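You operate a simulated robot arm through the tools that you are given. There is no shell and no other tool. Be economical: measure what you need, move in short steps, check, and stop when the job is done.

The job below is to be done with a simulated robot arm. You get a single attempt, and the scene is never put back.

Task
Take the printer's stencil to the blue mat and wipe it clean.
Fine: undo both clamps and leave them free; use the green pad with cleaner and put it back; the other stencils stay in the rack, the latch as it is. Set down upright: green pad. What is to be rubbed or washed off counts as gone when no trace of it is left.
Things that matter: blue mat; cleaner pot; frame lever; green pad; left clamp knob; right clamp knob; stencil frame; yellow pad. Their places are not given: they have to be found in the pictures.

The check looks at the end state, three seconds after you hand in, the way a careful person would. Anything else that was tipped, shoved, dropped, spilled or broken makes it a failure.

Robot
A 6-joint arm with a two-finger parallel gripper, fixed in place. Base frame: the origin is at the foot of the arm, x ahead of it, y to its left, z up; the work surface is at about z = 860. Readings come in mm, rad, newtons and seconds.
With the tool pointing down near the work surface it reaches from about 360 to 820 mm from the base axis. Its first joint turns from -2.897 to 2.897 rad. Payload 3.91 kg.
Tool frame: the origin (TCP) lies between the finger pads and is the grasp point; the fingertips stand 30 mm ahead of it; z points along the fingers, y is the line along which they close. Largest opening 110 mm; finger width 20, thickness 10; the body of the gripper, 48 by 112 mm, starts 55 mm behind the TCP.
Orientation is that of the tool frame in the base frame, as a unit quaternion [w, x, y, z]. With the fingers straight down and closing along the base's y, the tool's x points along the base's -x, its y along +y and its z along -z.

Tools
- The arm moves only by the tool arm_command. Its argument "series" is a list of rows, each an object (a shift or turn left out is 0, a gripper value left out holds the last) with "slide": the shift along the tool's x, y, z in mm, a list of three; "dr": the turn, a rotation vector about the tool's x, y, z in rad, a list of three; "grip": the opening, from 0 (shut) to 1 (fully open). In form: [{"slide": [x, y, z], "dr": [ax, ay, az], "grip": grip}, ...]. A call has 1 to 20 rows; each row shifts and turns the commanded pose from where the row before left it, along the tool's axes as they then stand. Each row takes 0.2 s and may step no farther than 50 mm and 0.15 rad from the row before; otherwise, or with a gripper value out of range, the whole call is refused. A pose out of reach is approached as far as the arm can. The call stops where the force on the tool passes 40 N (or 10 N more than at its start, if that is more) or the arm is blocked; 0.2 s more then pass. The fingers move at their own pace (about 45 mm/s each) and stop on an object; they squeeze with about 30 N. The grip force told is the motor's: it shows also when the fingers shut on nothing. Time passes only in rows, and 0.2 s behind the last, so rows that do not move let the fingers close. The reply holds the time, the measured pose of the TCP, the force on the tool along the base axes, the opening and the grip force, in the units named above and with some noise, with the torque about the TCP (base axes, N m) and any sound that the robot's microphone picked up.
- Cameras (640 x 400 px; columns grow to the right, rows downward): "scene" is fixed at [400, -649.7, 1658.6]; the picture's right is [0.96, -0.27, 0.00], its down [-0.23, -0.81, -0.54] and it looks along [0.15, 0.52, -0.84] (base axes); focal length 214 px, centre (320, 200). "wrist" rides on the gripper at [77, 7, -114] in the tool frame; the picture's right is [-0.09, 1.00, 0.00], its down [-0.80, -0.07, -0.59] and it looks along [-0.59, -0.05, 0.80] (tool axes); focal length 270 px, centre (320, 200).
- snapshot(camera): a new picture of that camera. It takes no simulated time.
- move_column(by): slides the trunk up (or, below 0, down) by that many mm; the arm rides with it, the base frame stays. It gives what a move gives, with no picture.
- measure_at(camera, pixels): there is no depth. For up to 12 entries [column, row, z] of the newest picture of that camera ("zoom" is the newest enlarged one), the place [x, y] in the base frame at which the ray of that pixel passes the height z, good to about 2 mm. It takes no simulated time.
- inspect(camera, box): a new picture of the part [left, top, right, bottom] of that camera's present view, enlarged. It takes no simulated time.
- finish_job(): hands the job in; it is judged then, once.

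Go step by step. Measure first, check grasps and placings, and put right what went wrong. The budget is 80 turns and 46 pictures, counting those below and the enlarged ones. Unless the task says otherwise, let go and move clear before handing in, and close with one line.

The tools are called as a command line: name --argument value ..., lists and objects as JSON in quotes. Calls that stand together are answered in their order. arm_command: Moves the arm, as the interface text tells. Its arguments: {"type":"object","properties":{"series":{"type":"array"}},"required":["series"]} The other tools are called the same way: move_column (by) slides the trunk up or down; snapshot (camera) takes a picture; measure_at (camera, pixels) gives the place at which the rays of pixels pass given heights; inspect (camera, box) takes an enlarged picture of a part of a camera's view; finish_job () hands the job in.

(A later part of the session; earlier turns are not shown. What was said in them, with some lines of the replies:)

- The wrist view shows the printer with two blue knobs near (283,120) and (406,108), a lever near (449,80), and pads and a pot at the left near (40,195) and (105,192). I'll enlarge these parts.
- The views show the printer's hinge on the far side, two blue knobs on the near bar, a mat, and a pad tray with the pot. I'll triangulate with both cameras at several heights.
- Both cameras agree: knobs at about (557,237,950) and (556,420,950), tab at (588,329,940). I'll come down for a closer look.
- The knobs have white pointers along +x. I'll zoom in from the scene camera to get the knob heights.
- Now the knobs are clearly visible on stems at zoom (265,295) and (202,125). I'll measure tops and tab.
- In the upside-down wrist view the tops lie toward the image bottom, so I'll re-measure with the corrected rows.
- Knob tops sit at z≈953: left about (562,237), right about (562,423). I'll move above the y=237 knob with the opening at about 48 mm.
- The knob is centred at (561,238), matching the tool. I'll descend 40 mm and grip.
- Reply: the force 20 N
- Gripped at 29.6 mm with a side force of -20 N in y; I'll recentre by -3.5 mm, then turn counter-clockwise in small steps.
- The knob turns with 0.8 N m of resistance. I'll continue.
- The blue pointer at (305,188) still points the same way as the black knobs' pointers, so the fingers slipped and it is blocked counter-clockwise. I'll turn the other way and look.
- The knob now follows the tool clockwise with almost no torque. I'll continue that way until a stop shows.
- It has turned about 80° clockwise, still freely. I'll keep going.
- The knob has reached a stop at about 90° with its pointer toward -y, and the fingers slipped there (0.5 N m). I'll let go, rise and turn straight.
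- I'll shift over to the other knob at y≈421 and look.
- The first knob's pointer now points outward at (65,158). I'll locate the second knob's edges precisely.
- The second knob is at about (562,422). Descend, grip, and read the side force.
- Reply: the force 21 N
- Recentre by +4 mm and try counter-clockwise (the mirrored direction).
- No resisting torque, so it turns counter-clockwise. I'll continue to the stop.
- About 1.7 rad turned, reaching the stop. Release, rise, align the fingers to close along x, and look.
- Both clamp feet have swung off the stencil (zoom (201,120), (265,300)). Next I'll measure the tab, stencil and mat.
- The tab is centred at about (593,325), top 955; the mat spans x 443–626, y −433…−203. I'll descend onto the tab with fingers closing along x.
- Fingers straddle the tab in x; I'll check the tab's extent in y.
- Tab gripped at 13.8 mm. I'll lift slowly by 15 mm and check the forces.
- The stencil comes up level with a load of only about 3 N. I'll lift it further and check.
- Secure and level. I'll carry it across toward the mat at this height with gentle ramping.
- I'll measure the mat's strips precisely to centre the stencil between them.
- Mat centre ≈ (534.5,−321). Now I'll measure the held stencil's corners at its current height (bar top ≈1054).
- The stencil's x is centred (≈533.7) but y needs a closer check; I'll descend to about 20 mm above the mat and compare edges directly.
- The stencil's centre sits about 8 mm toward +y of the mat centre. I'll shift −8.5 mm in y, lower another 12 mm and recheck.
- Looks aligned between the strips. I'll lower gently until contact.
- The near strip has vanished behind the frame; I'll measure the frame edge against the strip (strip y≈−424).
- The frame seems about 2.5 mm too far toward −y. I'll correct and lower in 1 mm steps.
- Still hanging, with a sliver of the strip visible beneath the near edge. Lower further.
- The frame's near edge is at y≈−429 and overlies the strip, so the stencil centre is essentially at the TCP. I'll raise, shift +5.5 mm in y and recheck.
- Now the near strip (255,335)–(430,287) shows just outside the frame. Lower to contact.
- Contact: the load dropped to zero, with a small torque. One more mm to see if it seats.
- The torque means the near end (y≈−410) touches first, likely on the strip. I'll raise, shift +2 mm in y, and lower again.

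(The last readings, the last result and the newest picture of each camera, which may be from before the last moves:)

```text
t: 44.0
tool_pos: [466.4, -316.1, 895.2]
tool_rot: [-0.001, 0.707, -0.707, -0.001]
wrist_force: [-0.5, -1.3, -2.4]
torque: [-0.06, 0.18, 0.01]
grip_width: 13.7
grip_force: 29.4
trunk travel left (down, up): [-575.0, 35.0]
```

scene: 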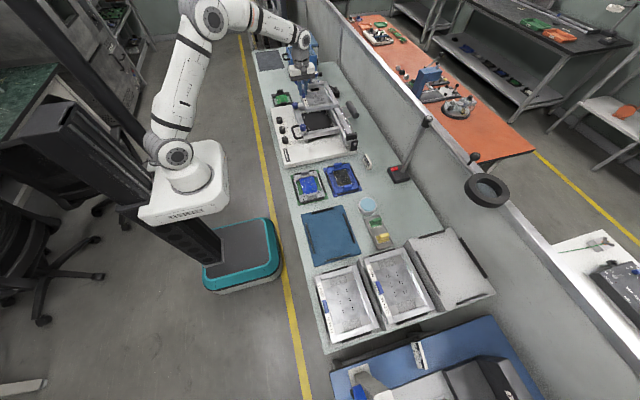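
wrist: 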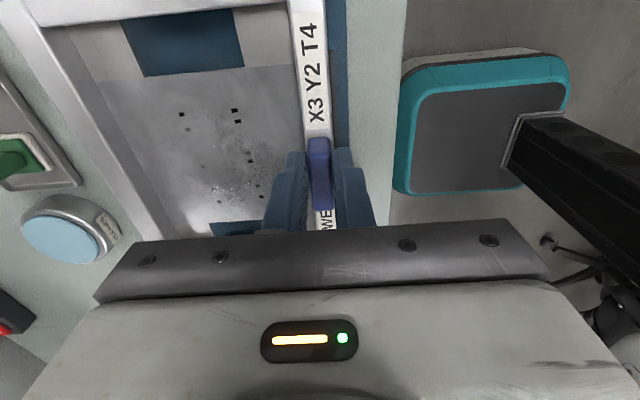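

No contact at this height now, so that helped. Lower further.

arm_command --series '[{"slide": [0, 0, 1]}, {"slide": [0, 0, 1]}, {"slide": [0, 0, 1]}, {}]'

```text
t: 45.0
tool_pos: [466.7, -316.9, 891.7]
tool_rot: [0.0, 0.707, -0.707, 0.001]
wrist_force: [-1.9, 1.4, 1.8]
torque: [-0.03, -0.02, -0.01]
grip_width: 13.6
grip_force: 30.0
trunk travel left (down, up): [-575.0, 35.0]
```

Contact is now balanced (torques ≈0), so it is seated. Release, rise, and check.

arm_command --series '[{"grip": 0.3}, {}, {}, {"slide": [0, 0, -30]}, {"slide": [0, 0, -45]}, {"slide": [0, 0, -45]}, {"slide": [-45, 0, -20]}, {"slide": [-45, 0, 0]}, {"slide": [-45, 0, 0]}, {}]'

inspect --camera "scene" --box '[290, 195, 400, 270]'

```text
t: 47.2
tool_pos: [466.3, -181.7, 1031.3]
tool_rot: [0.0, 0.707, -0.707, 0.0]
wrist_force: [0.6, -0.4, 0.7]
torque: [-0.01, 0.01, 0.01]
grip_width: 32.8
grip_force: 0.1
trunk travel left (down, up): [-575.0, 35.0]
```

```text
5.33 times, centred on (345, 232) of scene
```

zoom: 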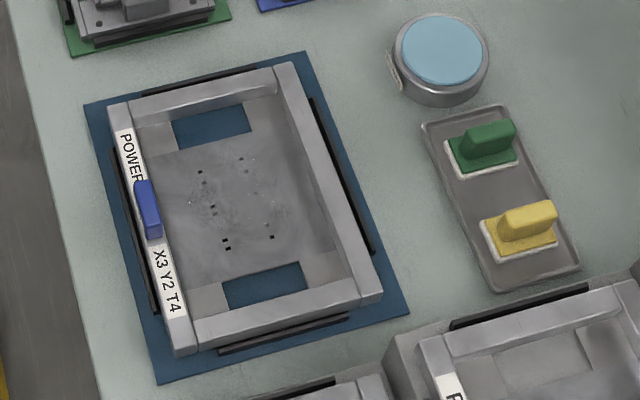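

The stencil sits between all four strips. Now I'll locate the pad, pot, foil and specks from this view.

measure_at --camera "zoom" --pixels '[[462, 145, 890], [514, 126, 890], [489, 130, 895], [447, 140, 870], [517, 165, 870], [443, 48, 890], [443, 48, 880], [405, 48, 885], [483, 48, 885], [530, 205, 890], [443, 100, 860], [420, 125, 862]]'

measure_at --camera "zoom" --pixels '[[150, 160, 872], [185, 285, 872], [275, 128, 872], [330, 248, 872], [172, 125, 872], [250, 128, 872], [225, 285, 872], [305, 265, 872], [200, 170, 872], [272, 237, 872], [168, 205, 872], [297, 205, 872]]'

inspect --camera "scene" --box '[310, 205, 358, 250]'

```text
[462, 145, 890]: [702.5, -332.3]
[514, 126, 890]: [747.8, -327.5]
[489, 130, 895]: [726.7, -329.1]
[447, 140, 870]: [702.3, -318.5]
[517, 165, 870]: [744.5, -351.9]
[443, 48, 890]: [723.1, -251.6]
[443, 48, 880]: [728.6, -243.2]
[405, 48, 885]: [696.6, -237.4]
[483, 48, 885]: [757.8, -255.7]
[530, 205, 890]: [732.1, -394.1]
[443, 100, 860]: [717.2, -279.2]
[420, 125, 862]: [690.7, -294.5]
```

```text
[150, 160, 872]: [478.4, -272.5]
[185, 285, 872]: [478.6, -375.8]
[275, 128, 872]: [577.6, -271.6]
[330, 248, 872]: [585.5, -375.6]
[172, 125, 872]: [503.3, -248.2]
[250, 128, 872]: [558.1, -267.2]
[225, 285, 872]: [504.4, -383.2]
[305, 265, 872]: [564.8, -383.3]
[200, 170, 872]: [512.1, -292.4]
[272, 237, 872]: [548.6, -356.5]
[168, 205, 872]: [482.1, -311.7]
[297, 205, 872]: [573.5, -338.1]
```

```text
8.89 times, centred on (334, 228) of scene
```

zoom: 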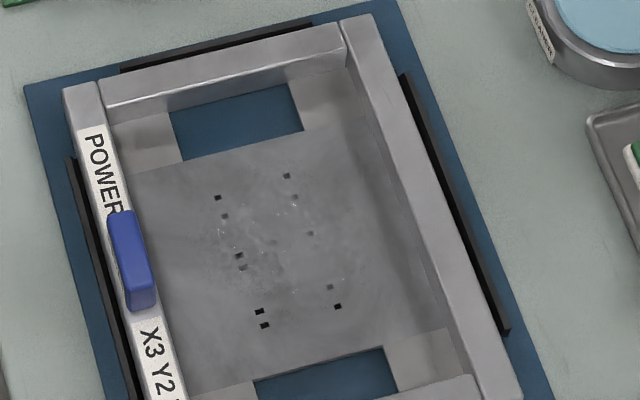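

Pad at about (725,−332), handle along x; pot at about (726,−247). I'll rotate the tool back to close along y and approach the pad.

arm_command --series '[{"dr": [0, 0, 0.1428], "grip": 0.5}, {"dr": [0, 0, 0.1428]}, {"dr": [0, 0, 0.1428]}, {"dr": [0, 0, 0.1428]}, {"dr": [0, 0, 0.1428]}, {"dr": [0, 0, 0.1428]}, {"dr": [0, 0, 0.1428]}, {"dr": [0, 0, 0.1428]}, {"dr": [0, 0, 0.1428]}, {"dr": [0, 0, 0.1428]}, {"dr": [0, 0, 0.1428]}, {"slide": [-40, -24, 0]}, {"slide": [-40, -24, 0]}, {"slide": [-40, -24, 0]}, {"slide": [-40, -24, 0]}, {"slide": [-40, -24, 0]}, {"slide": [-30, -28, 0]}, {}]'

snapshot --camera "wrist"

```text
t: 51.0
tool_pos: [696.7, -330.7, 1031.5]
tool_rot: [0.0, 0.0, 1.0, 0.0]
wrist_force: [-0.5, 0.1, -0.7]
torque: [0.01, 0.01, -0.02]
grip_width: 55.0
grip_force: 0.1
trunk travel left (down, up): [-575.0, 35.0]
```

```text
11 pictures are left
```

wrist: 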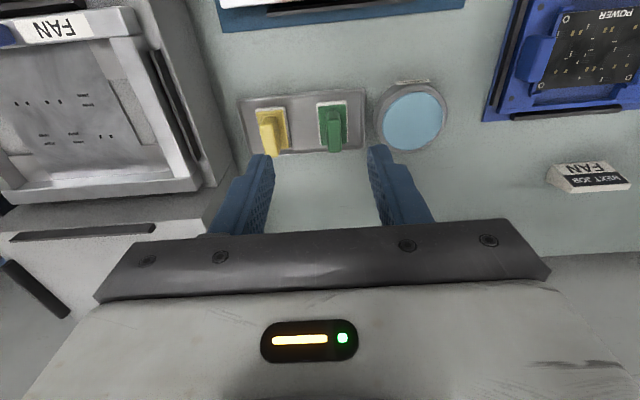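

I'll measure the green handle and pot here at a few heights to fix their height.

measure_at --camera "wrist" --pixels '[[334, 152, 890], [334, 152, 900], [335, 128, 890], [327, 140, 890], [342, 140, 890], [318, 148, 868], [318, 104, 868], [346, 103, 868], [412, 121, 880], [412, 121, 890], [386, 121, 885], [443, 121, 885]]'

```text
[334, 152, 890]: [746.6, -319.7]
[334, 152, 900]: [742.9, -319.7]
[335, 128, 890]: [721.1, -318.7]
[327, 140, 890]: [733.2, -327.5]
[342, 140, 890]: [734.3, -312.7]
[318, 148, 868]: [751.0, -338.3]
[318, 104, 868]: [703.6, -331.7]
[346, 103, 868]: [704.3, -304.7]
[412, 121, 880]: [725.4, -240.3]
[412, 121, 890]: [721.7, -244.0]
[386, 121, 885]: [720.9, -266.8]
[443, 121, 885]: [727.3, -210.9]
```

Handle centred at (726,−320), top ≈882; pot centre (725,−241), top ≈880. I'll go above it and descend.

arm_command --series '[{"slide": [-29, 10.5, 40], "grip": 0.36}, {"slide": [0, 0, 40]}, {"slide": [0, 0, 25]}, {}]'

inspect --camera "wrist" --box '[220, 80, 460, 230]'

```text
refused: row 1 steps farther than a row can; nothing moved
```

```text
2.67 times, centred on (340, 155) of wrist
```

zoom: 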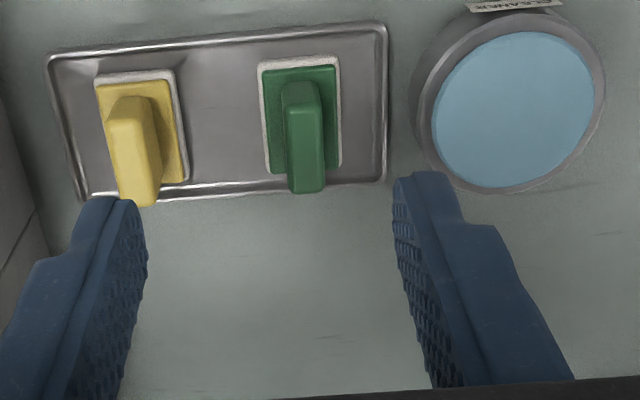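

The move was refused (row too long) but the view is useful: base centre (302,118), handle top centre (306,150). I'll find the handle height from matching x.

measure_at --camera "zoom" --pixels '[[302, 118, 870], [302, 118, 875], [306, 150, 885], [306, 150, 895], [306, 150, 905], [304, 107, 895], [307, 190, 895], [286, 150, 895], [325, 150, 895]]'

```text
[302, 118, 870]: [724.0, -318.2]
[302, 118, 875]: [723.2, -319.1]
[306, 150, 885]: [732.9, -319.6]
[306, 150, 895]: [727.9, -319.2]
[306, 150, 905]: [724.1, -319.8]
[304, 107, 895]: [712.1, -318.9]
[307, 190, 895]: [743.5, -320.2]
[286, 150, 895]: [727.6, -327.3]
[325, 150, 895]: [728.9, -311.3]
```

arm_command --series '[{"slide": [-15, 5, 30], "grip": 0.36}, {"slide": [-13, 6, 30]}, {"slide": [0, 0, 40]}, {"slide": [0, 0, 20]}, {"slide": [0, 0, 6]}, {}]'

```text
t: 52.4
tool_pos: [725.2, -319.3, 906.0]
tool_rot: [0.0, 0.0, 1.0, 0.0]
wrist_force: [-0.2, -0.4, -0.2]
torque: [0.02, 0.0, 0.0]
grip_width: 39.4
grip_force: 0.0
trunk travel left (down, up): [-575.0, 35.0]
```

arm_command --series '[{"slide": [0, 0, 2]}, {"grip": 0}, {}, {}, {}]'

```text
t: 53.6
tool_pos: [725.0, -319.2, 903.9]
tool_rot: [0.0, 0.0, 1.0, 0.0]
wrist_force: [0.8, -0.5, -0.1]
torque: [0.01, 0.0, -0.03]
grip_width: 0.2
grip_force: 30.0
trunk travel left (down, up): [-575.0, 35.0]
```

The fingers closed on nothing. I'll look before trying again.

snapshot --camera "wrist"

inspect --camera "scene" --box '[350, 195, 410, 250]'

```text
9 pictures are left
```

wrist: 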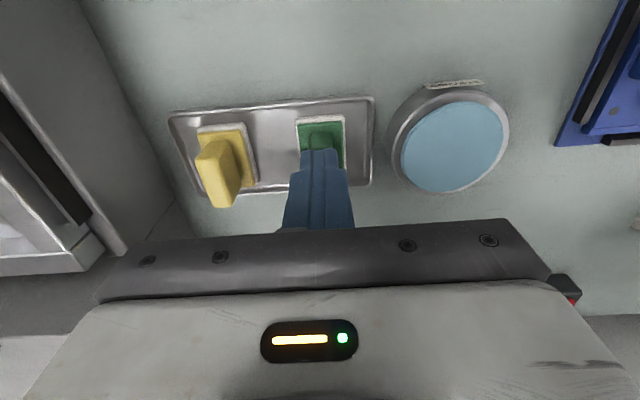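

```text
7.27 times, centred on (380, 222) of scene
```

zoom: 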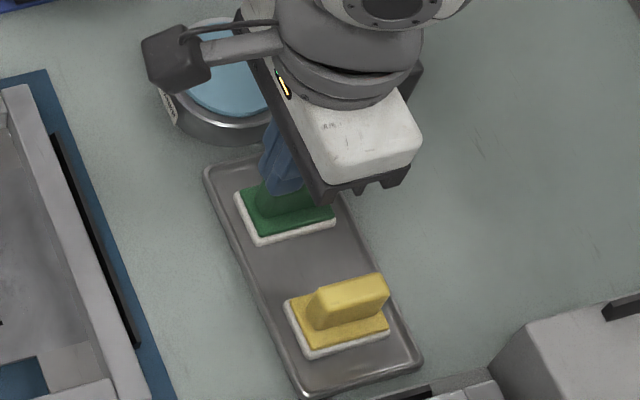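

The fingers are right over the handle but still above it; the surfaces here are lower than assumed. I'll open and descend 18 mm with the force watch.

arm_command --series '[{"grip": 0.36}, {}, {"slide": [0, 0, 8]}, {"slide": [0, 0, 6]}, {"slide": [0, 0, 4]}, {"grip": 0}, {}, {}]'

```text
t: 55.4
tool_pos: [724.4, -318.9, 886.4]
tool_rot: [0.0, 0.0, 1.0, -0.001]
wrist_force: [0.3, 0.9, 0.5]
torque: [0.01, -0.05, -0.02]
grip_width: 14.7
grip_force: 30.0
trunk travel left (down, up): [-575.0, 35.0]
```

Handle gripped at 14.7 mm. I'll lift it and move over the pot at (728,−239).

arm_command --series '[{"slide": [0, 0, -5]}, {"slide": [0, 0, -20]}, {"slide": [0, 0, -35]}, {"slide": [-2, 40, 0]}, {"slide": [-2, 40, 0]}, {"slide": [0, 0, 0]}]'

snapshot --camera "wrist"

```text
t: 56.8
tool_pos: [729.9, -239.2, 945.8]
tool_rot: [0.0, 0.0, 1.0, 0.0]
wrist_force: [-0.3, -0.5, 0.5]
torque: [0.01, 0.02, -0.03]
grip_width: 14.9
grip_force: 30.4
trunk travel left (down, up): [-575.0, 35.0]
```

```text
7 pictures are left
```

wrist: 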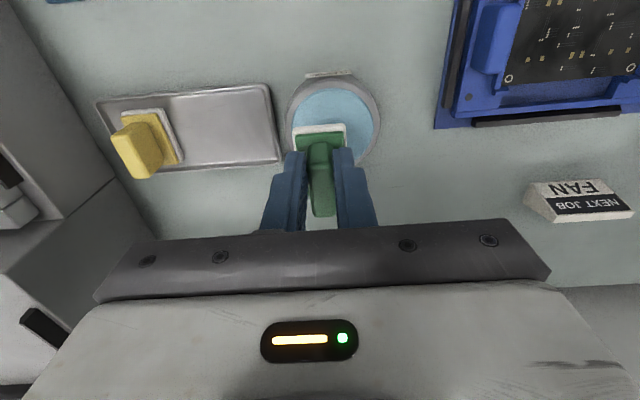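

The pad is held; I'll verify the pot's centre from (333,122).

measure_at --camera "wrist" --pixels '[[334, 122, 865], [334, 122, 872], [292, 122, 868], [380, 122, 868], [330, 85, 868]]'

```text
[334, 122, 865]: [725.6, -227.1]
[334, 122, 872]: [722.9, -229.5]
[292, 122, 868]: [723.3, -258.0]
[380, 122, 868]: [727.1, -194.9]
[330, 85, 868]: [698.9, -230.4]
```

Pot centre ≈(726,−228). I'll shift there and lower to contact.

arm_command --series '[{"slide": [3, 11, 0]}, {"slide": [0, 0, 15]}, {"slide": [0, 0, 8]}, {"slide": [0, 0, 4]}, {"slide": [0, 0, 2]}, {}]'

```text
t: 58.2
tool_pos: [726.2, -227.8, 916.7]
tool_rot: [0.001, 0.0, 1.0, 0.0]
wrist_force: [1.1, 0.5, -1.0]
torque: [0.0, -0.04, 0.0]
grip_width: 15.0
grip_force: 30.0
trunk travel left (down, up): [-575.0, 35.0]
```

arm_command --series '[{"slide": [0, 0, 2]}, {"slide": [0, 0, 2]}, {"slide": [0, 0, 2]}, {"slide": [0, 0, 1]}, {}]'

```text
t: 59.4
tool_pos: [726.4, -227.9, 911.9]
tool_rot: [0.001, 0.0, 1.0, -0.001]
wrist_force: [1.5, 0.5, 13.3]
torque: [-0.02, -0.08, -0.03]
grip_width: 14.9
grip_force: 29.4
trunk travel left (down, up): [-575.0, 35.0]
```

Contact at 13 N on the pot. I'll press a bit more and dwell.

arm_command --series '[{"slide": [0, 0, 1]}, {}, {}, {}, {}]'

```text
t: 60.6
tool_pos: [725.4, -227.5, 909.4]
tool_rot: [0.002, 0.001, 1.0, -0.001]
wrist_force: [5.2, -2.7, 23.9]
torque: [-0.06, -0.26, 0.0]
grip_width: 14.8
grip_force: 29.7
trunk travel left (down, up): [-575.0, 35.0]
```

Pad wetted. Now lift and carry it over the foil's start point (503,−284), staying high.

arm_command --series '[{"slide": [0, 0, -5]}, {"slide": [0, 0, -20]}, {"slide": [0, 0, -35]}, {"slide": [40, -10, 0]}, {"slide": [40, -10, 0]}, {"slide": [40, -10, 0]}, {"slide": [40, -10, 0]}, {"slide": [40, -10, 0]}, {"slide": [23, -7, 0]}, {}]'

inspect --camera "wrist" --box '[200, 40, 440, 240]'

```text
t: 62.8
tool_pos: [503.1, -284.8, 969.8]
tool_rot: [0.0, 0.0, 1.0, 0.0]
wrist_force: [-0.3, 1.2, 0.1]
torque: [0.02, 0.02, 0.02]
grip_width: 14.4
grip_force: 30.0
trunk travel left (down, up): [-575.0, 35.0]
```

```text
2.00 times, centred on (320, 140) of wrist
```

zoom: 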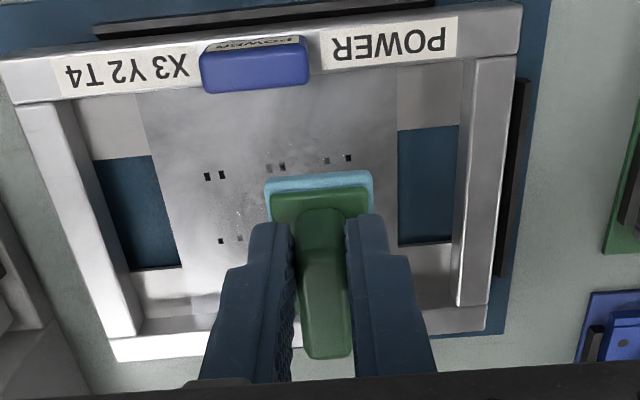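

The pad's face is now blue with cleaner. I'll measure the foil's bounds here.

measure_at --camera "zoom" --pixels '[[153, 157, 856], [182, 264, 856], [398, 132, 856], [399, 243, 856], [250, 92, 860], [460, 240, 860], [440, 306, 860], [140, 318, 860], [75, 105, 865], [222, 240, 856], [348, 158, 856], [130, 100, 860]]'

```text
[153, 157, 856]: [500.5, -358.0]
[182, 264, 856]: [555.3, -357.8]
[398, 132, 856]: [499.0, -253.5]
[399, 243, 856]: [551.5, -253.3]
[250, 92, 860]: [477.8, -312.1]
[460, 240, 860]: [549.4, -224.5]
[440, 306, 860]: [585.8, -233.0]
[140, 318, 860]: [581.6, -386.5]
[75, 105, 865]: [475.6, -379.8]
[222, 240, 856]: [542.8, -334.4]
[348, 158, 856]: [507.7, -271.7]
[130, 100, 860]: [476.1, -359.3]
```

Bounds agree well enough for safe lanes x 502–560, y −265…−360. I'll lower to contact.

arm_command --series '[{"slide": [0, 0, 35]}, {"slide": [0, 0, 25]}, {"slide": [0, 0, 8]}, {"slide": [0, 0, 3]}, {"slide": [0, 0, 2]}, {"slide": [0, 0, 2]}, {}]'

```text
t: 64.4
tool_pos: [503.7, -285.5, 894.1]
tool_rot: [0.0, 0.0, 1.0, 0.0]
wrist_force: [-1.0, 0.1, -0.6]
torque: [0.01, 0.03, -0.03]
grip_width: 14.6
grip_force: 29.5
trunk travel left (down, up): [-575.0, 35.0]
```

arm_command --series '[{"slide": [0, 0, 2]}, {"slide": [0, 0, 2]}, {"slide": [0, 0, 1]}, {}]'

```text
t: 65.4
tool_pos: [502.3, -283.9, 889.8]
tool_rot: [0.001, 0.001, 1.0, -0.001]
wrist_force: [1.0, 3.2, 10.1]
torque: [0.03, -0.1, 0.02]
grip_width: 14.6
grip_force: 30.0
trunk travel left (down, up): [-575.0, 35.0]
```

Contact on the foil at 10 N. First lane: +y a little, then to −y and over.

arm_command --series '[{"slide": [0, 10, 0]}, {"slide": [0, 9, 0]}, {"slide": [0, -15, 0]}, {"slide": [0, -20, 0]}, {"slide": [0, -20, 0]}, {"slide": [0, -20, 0]}, {"slide": [0, -20, 0]}, {}]'

```text
t: 67.2
tool_pos: [502.8, -361.3, 889.0]
tool_rot: [0.001, 0.001, 1.0, 0.0]
wrist_force: [0.6, -0.2, -0.6]
torque: [0.01, -0.01, 0.0]
grip_width: 15.0
grip_force: 30.0
trunk travel left (down, up): [-575.0, 35.0]
```

Pressure faded at this end; I'll lower 1.5 mm and check on the way through the next lane.

arm_command --series '[{"slide": [0, 0, 1]}, {"slide": [0, 0, 1]}, {}]'

```text
t: 68.0
tool_pos: [502.0, -361.0, 887.3]
tool_rot: [0.001, 0.0, 1.0, 0.0]
wrist_force: [0.7, -1.1, 4.3]
torque: [0.02, 0.02, -0.02]
grip_width: 14.9
grip_force: 29.7
trunk travel left (down, up): [-575.0, 35.0]
```

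arm_command --series '[{"slide": [0, 19, 0]}, {"slide": [0, 19, 0]}, {"slide": [0, 19, 0]}, {"slide": [0, 19, 0]}, {"slide": [0, 19, 0]}, {"slide": [-15, 0, 0]}, {"slide": [-14, 0, 0]}, {}]'

```text
t: 69.8
tool_pos: [532.1, -266.1, 887.1]
tool_rot: [0.0, -0.001, 1.0, 0.0]
wrist_force: [-1.1, 0.4, 7.9]
torque: [0.06, 0.09, 0.03]
grip_width: 15.0
grip_force: 30.9
trunk travel left (down, up): [-575.0, 35.0]
```

Good pressure (8 N). Second lane both ways, then the third lane.

arm_command --series '[{"slide": [0, -19, 0]}, {"slide": [0, -19, 0]}, {"slide": [0, -19, 0]}, {"slide": [0, -19, 0]}, {"slide": [0, -19, 0]}, {"slide": [0, 19, 0]}, {"slide": [0, 19, 0]}, {"slide": [0, 19, 0]}, {"slide": [0, 19, 0]}, {"slide": [0, 19, 0]}, {"slide": [-14, 0, 0]}, {"slide": [-14, 0, 0]}, {}]'

```text
t: 72.6
tool_pos: [559.2, -266.0, 888.2]
tool_rot: [0.0, 0.001, 1.0, 0.0]
wrist_force: [-8.3, 0.7, 7.9]
torque: [-0.01, 0.32, 0.05]
grip_width: 14.8
grip_force: 30.2
trunk travel left (down, up): [-575.0, 35.0]
```

Fx −8 N: the pad is touching the back bar, so I'll back off 2 mm and run the third lane both ways, then a cross pass.

arm_command --series '[{"slide": [2.5, 0, 0]}, {"slide": [0, -19, 0]}, {"slide": [0, -19, 0]}, {"slide": [0, -19, 0]}, {"slide": [0, -19, 0]}, {"slide": [0, -19, 0]}, {"slide": [0, 19, 0]}, {"slide": [0, 19, 0]}, {"slide": [0, 19, 0]}, {"slide": [0, 19, 0]}, {"slide": [0, 19, 0]}, {}]'

```text
t: 75.2
tool_pos: [556.1, -264.1, 888.0]
tool_rot: [0.0, 0.0, 1.0, 0.0]
wrist_force: [-0.2, 0.7, 4.1]
torque: [0.06, -0.05, 0.0]
grip_width: 15.1
grip_force: 29.7
trunk travel left (down, up): [-575.0, 35.0]
```

Now cross strokes along x from y −264 to −360, with slightly more pressure.

arm_command --series '[{"slide": [18, 0, 0.7]}, {"slide": [18, 0, 0]}, {"slide": [18, 0, 0]}, {"slide": [0, -20, 0]}, {"slide": [-18, 0, 0]}, {"slide": [-18, 0, 0]}, {"slide": [-18, 0, 0]}, {"slide": [0, -20, 0]}, {"slide": [18, 0, 0]}, {"slide": [18, 0, 0]}, {"slide": [18, 0, 0]}, {"slide": [0, -20, 0]}, {"slide": [-18, 0, 0]}, {"slide": [-18, 0, 0]}, {"slide": [-18, 0, 0]}, {"slide": [0, -20, 0]}, {"slide": [18, 0, 0]}, {"slide": [18, 0, 0]}, {"slide": [18, 0, 0]}, {}]'

```text
t: 79.4
tool_pos: [502.1, -345.4, 886.8]
tool_rot: [0.0, 0.0, 1.0, 0.001]
wrist_force: [-0.6, -1.0, 6.1]
torque: [0.01, 0.04, -0.05]
grip_width: 15.0
grip_force: 30.9
trunk travel left (down, up): [-575.0, 35.0]
```

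One last stroke at y≈−362, then lift and go above the tray to inspect.

arm_command --series '[{"slide": [0, -17, 0]}, {"slide": [-18, 0, 0]}, {"slide": [-18, 0, 0]}, {"slide": [-18, 0, 0]}, {"slide": [0, 0, -10]}, {"slide": [0, 0, -40]}, {"slide": [0, 0, -30]}, {"slide": [-40, 10, 0]}, {"slide": [-40, 10, 0]}, {"slide": [-40, 10, 0]}, {"slide": [-40, 10, 0]}, {"slide": [-8, 3.3, 0]}, {}]'

inspect --camera "scene" --box '[310, 205, 358, 250]'

```text
t: 82.2
tool_pos: [726.9, -319.1, 964.8]
tool_rot: [0.001, 0.0, 1.0, 0.0]
wrist_force: [-0.6, -0.3, -0.3]
torque: [0.02, -0.01, -0.01]
grip_width: 14.7
grip_force: 30.3
trunk travel left (down, up): [-575.0, 35.0]
```

```text
8.89 times, centred on (334, 228) of scene
5 turns are left
```

zoom: 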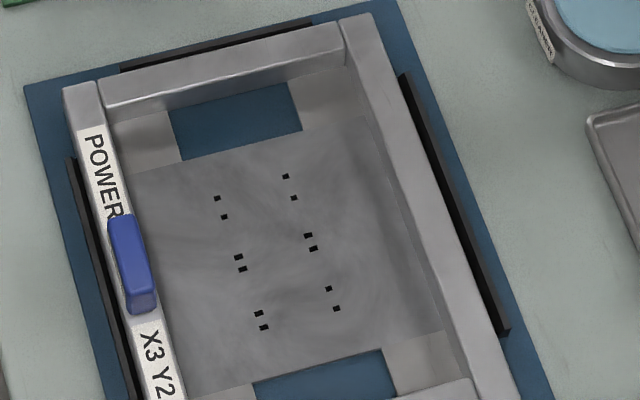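

The foil is clean with all apertures open. Now lower the pad into its tray slot at (724.5,−319).

arm_command --series '[{"slide": [2, 0, 30]}, {"slide": [0, 0, 25]}, {"slide": [0, 0, 14]}, {"slide": [0, 0, 4]}, {"slide": [0, 0, 2]}, {"slide": [0, 0, 1]}, {"slide": [0, 0, 1]}, {}]'

```text
t: 84.0
tool_pos: [724.1, -320.7, 888.7]
tool_rot: [0.0, 0.0, 1.0, 0.0]
wrist_force: [-0.5, -0.7, -0.4]
torque: [0.0, 0.01, 0.0]
grip_width: 14.7
grip_force: 29.9
trunk travel left (down, up): [-575.0, 35.0]
4 turns are left
```

Just above the seated height; lower the last 2.5 mm, release and rise clear, then look.

arm_command --series '[{"slide": [0, 0, 1]}, {"slide": [0, 0, 1]}, {"slide": [0, 0, 0.7]}, {}, {"grip": 0.3}, {}, {}, {"slide": [0, 0, -20]}, {"slide": [0, 0, -40]}, {"slide": [0, 0, -45]}, {"slide": [40, 20, -20]}, {"slide": [40, 20, 0]}, {"slide": [40, 25, 0]}, {"slide": [40, 25, 0]}, {"slide": [30, 35, 0]}, {"slide": [0, 45, 0]}, {"slide": [0, 45, 0]}, {}]'

inspect --camera "scene" --box '[290, 190, 420, 280]'

```text
t: 87.8
tool_pos: [532.4, -103.1, 1012.3]
tool_rot: [0.0, 0.0, 1.0, 0.0]
wrist_force: [-0.4, 0.5, -0.1]
torque: [0.02, -0.01, 0.01]
grip_width: 32.8
grip_force: 0.0
trunk travel left (down, up): [-575.0, 35.0]
```

```text
4.44 times, centred on (355, 235) of scene
3 turns are left
```

zoom: 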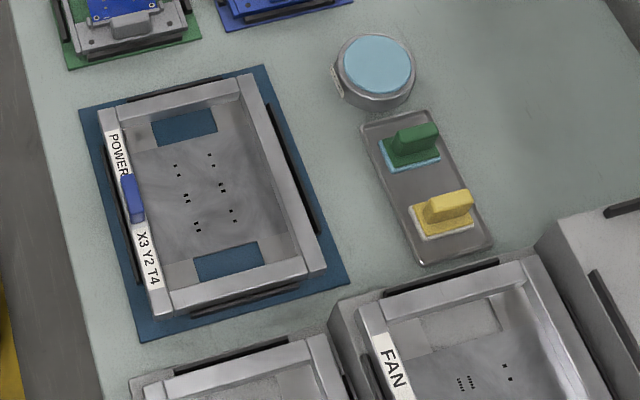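

The green pad is back upright in its tray at (410,150), and the stencil lies clean on the mat. The arm is clear, so I'm handing in.

finish_job

```text
The job is handed in.
```

The printer's stencil is on the blue mat and wiped clean with no residue visible. Both clamps are undone, the green pad is back upright in its tray, and I left the latch and the other stencils untouched.
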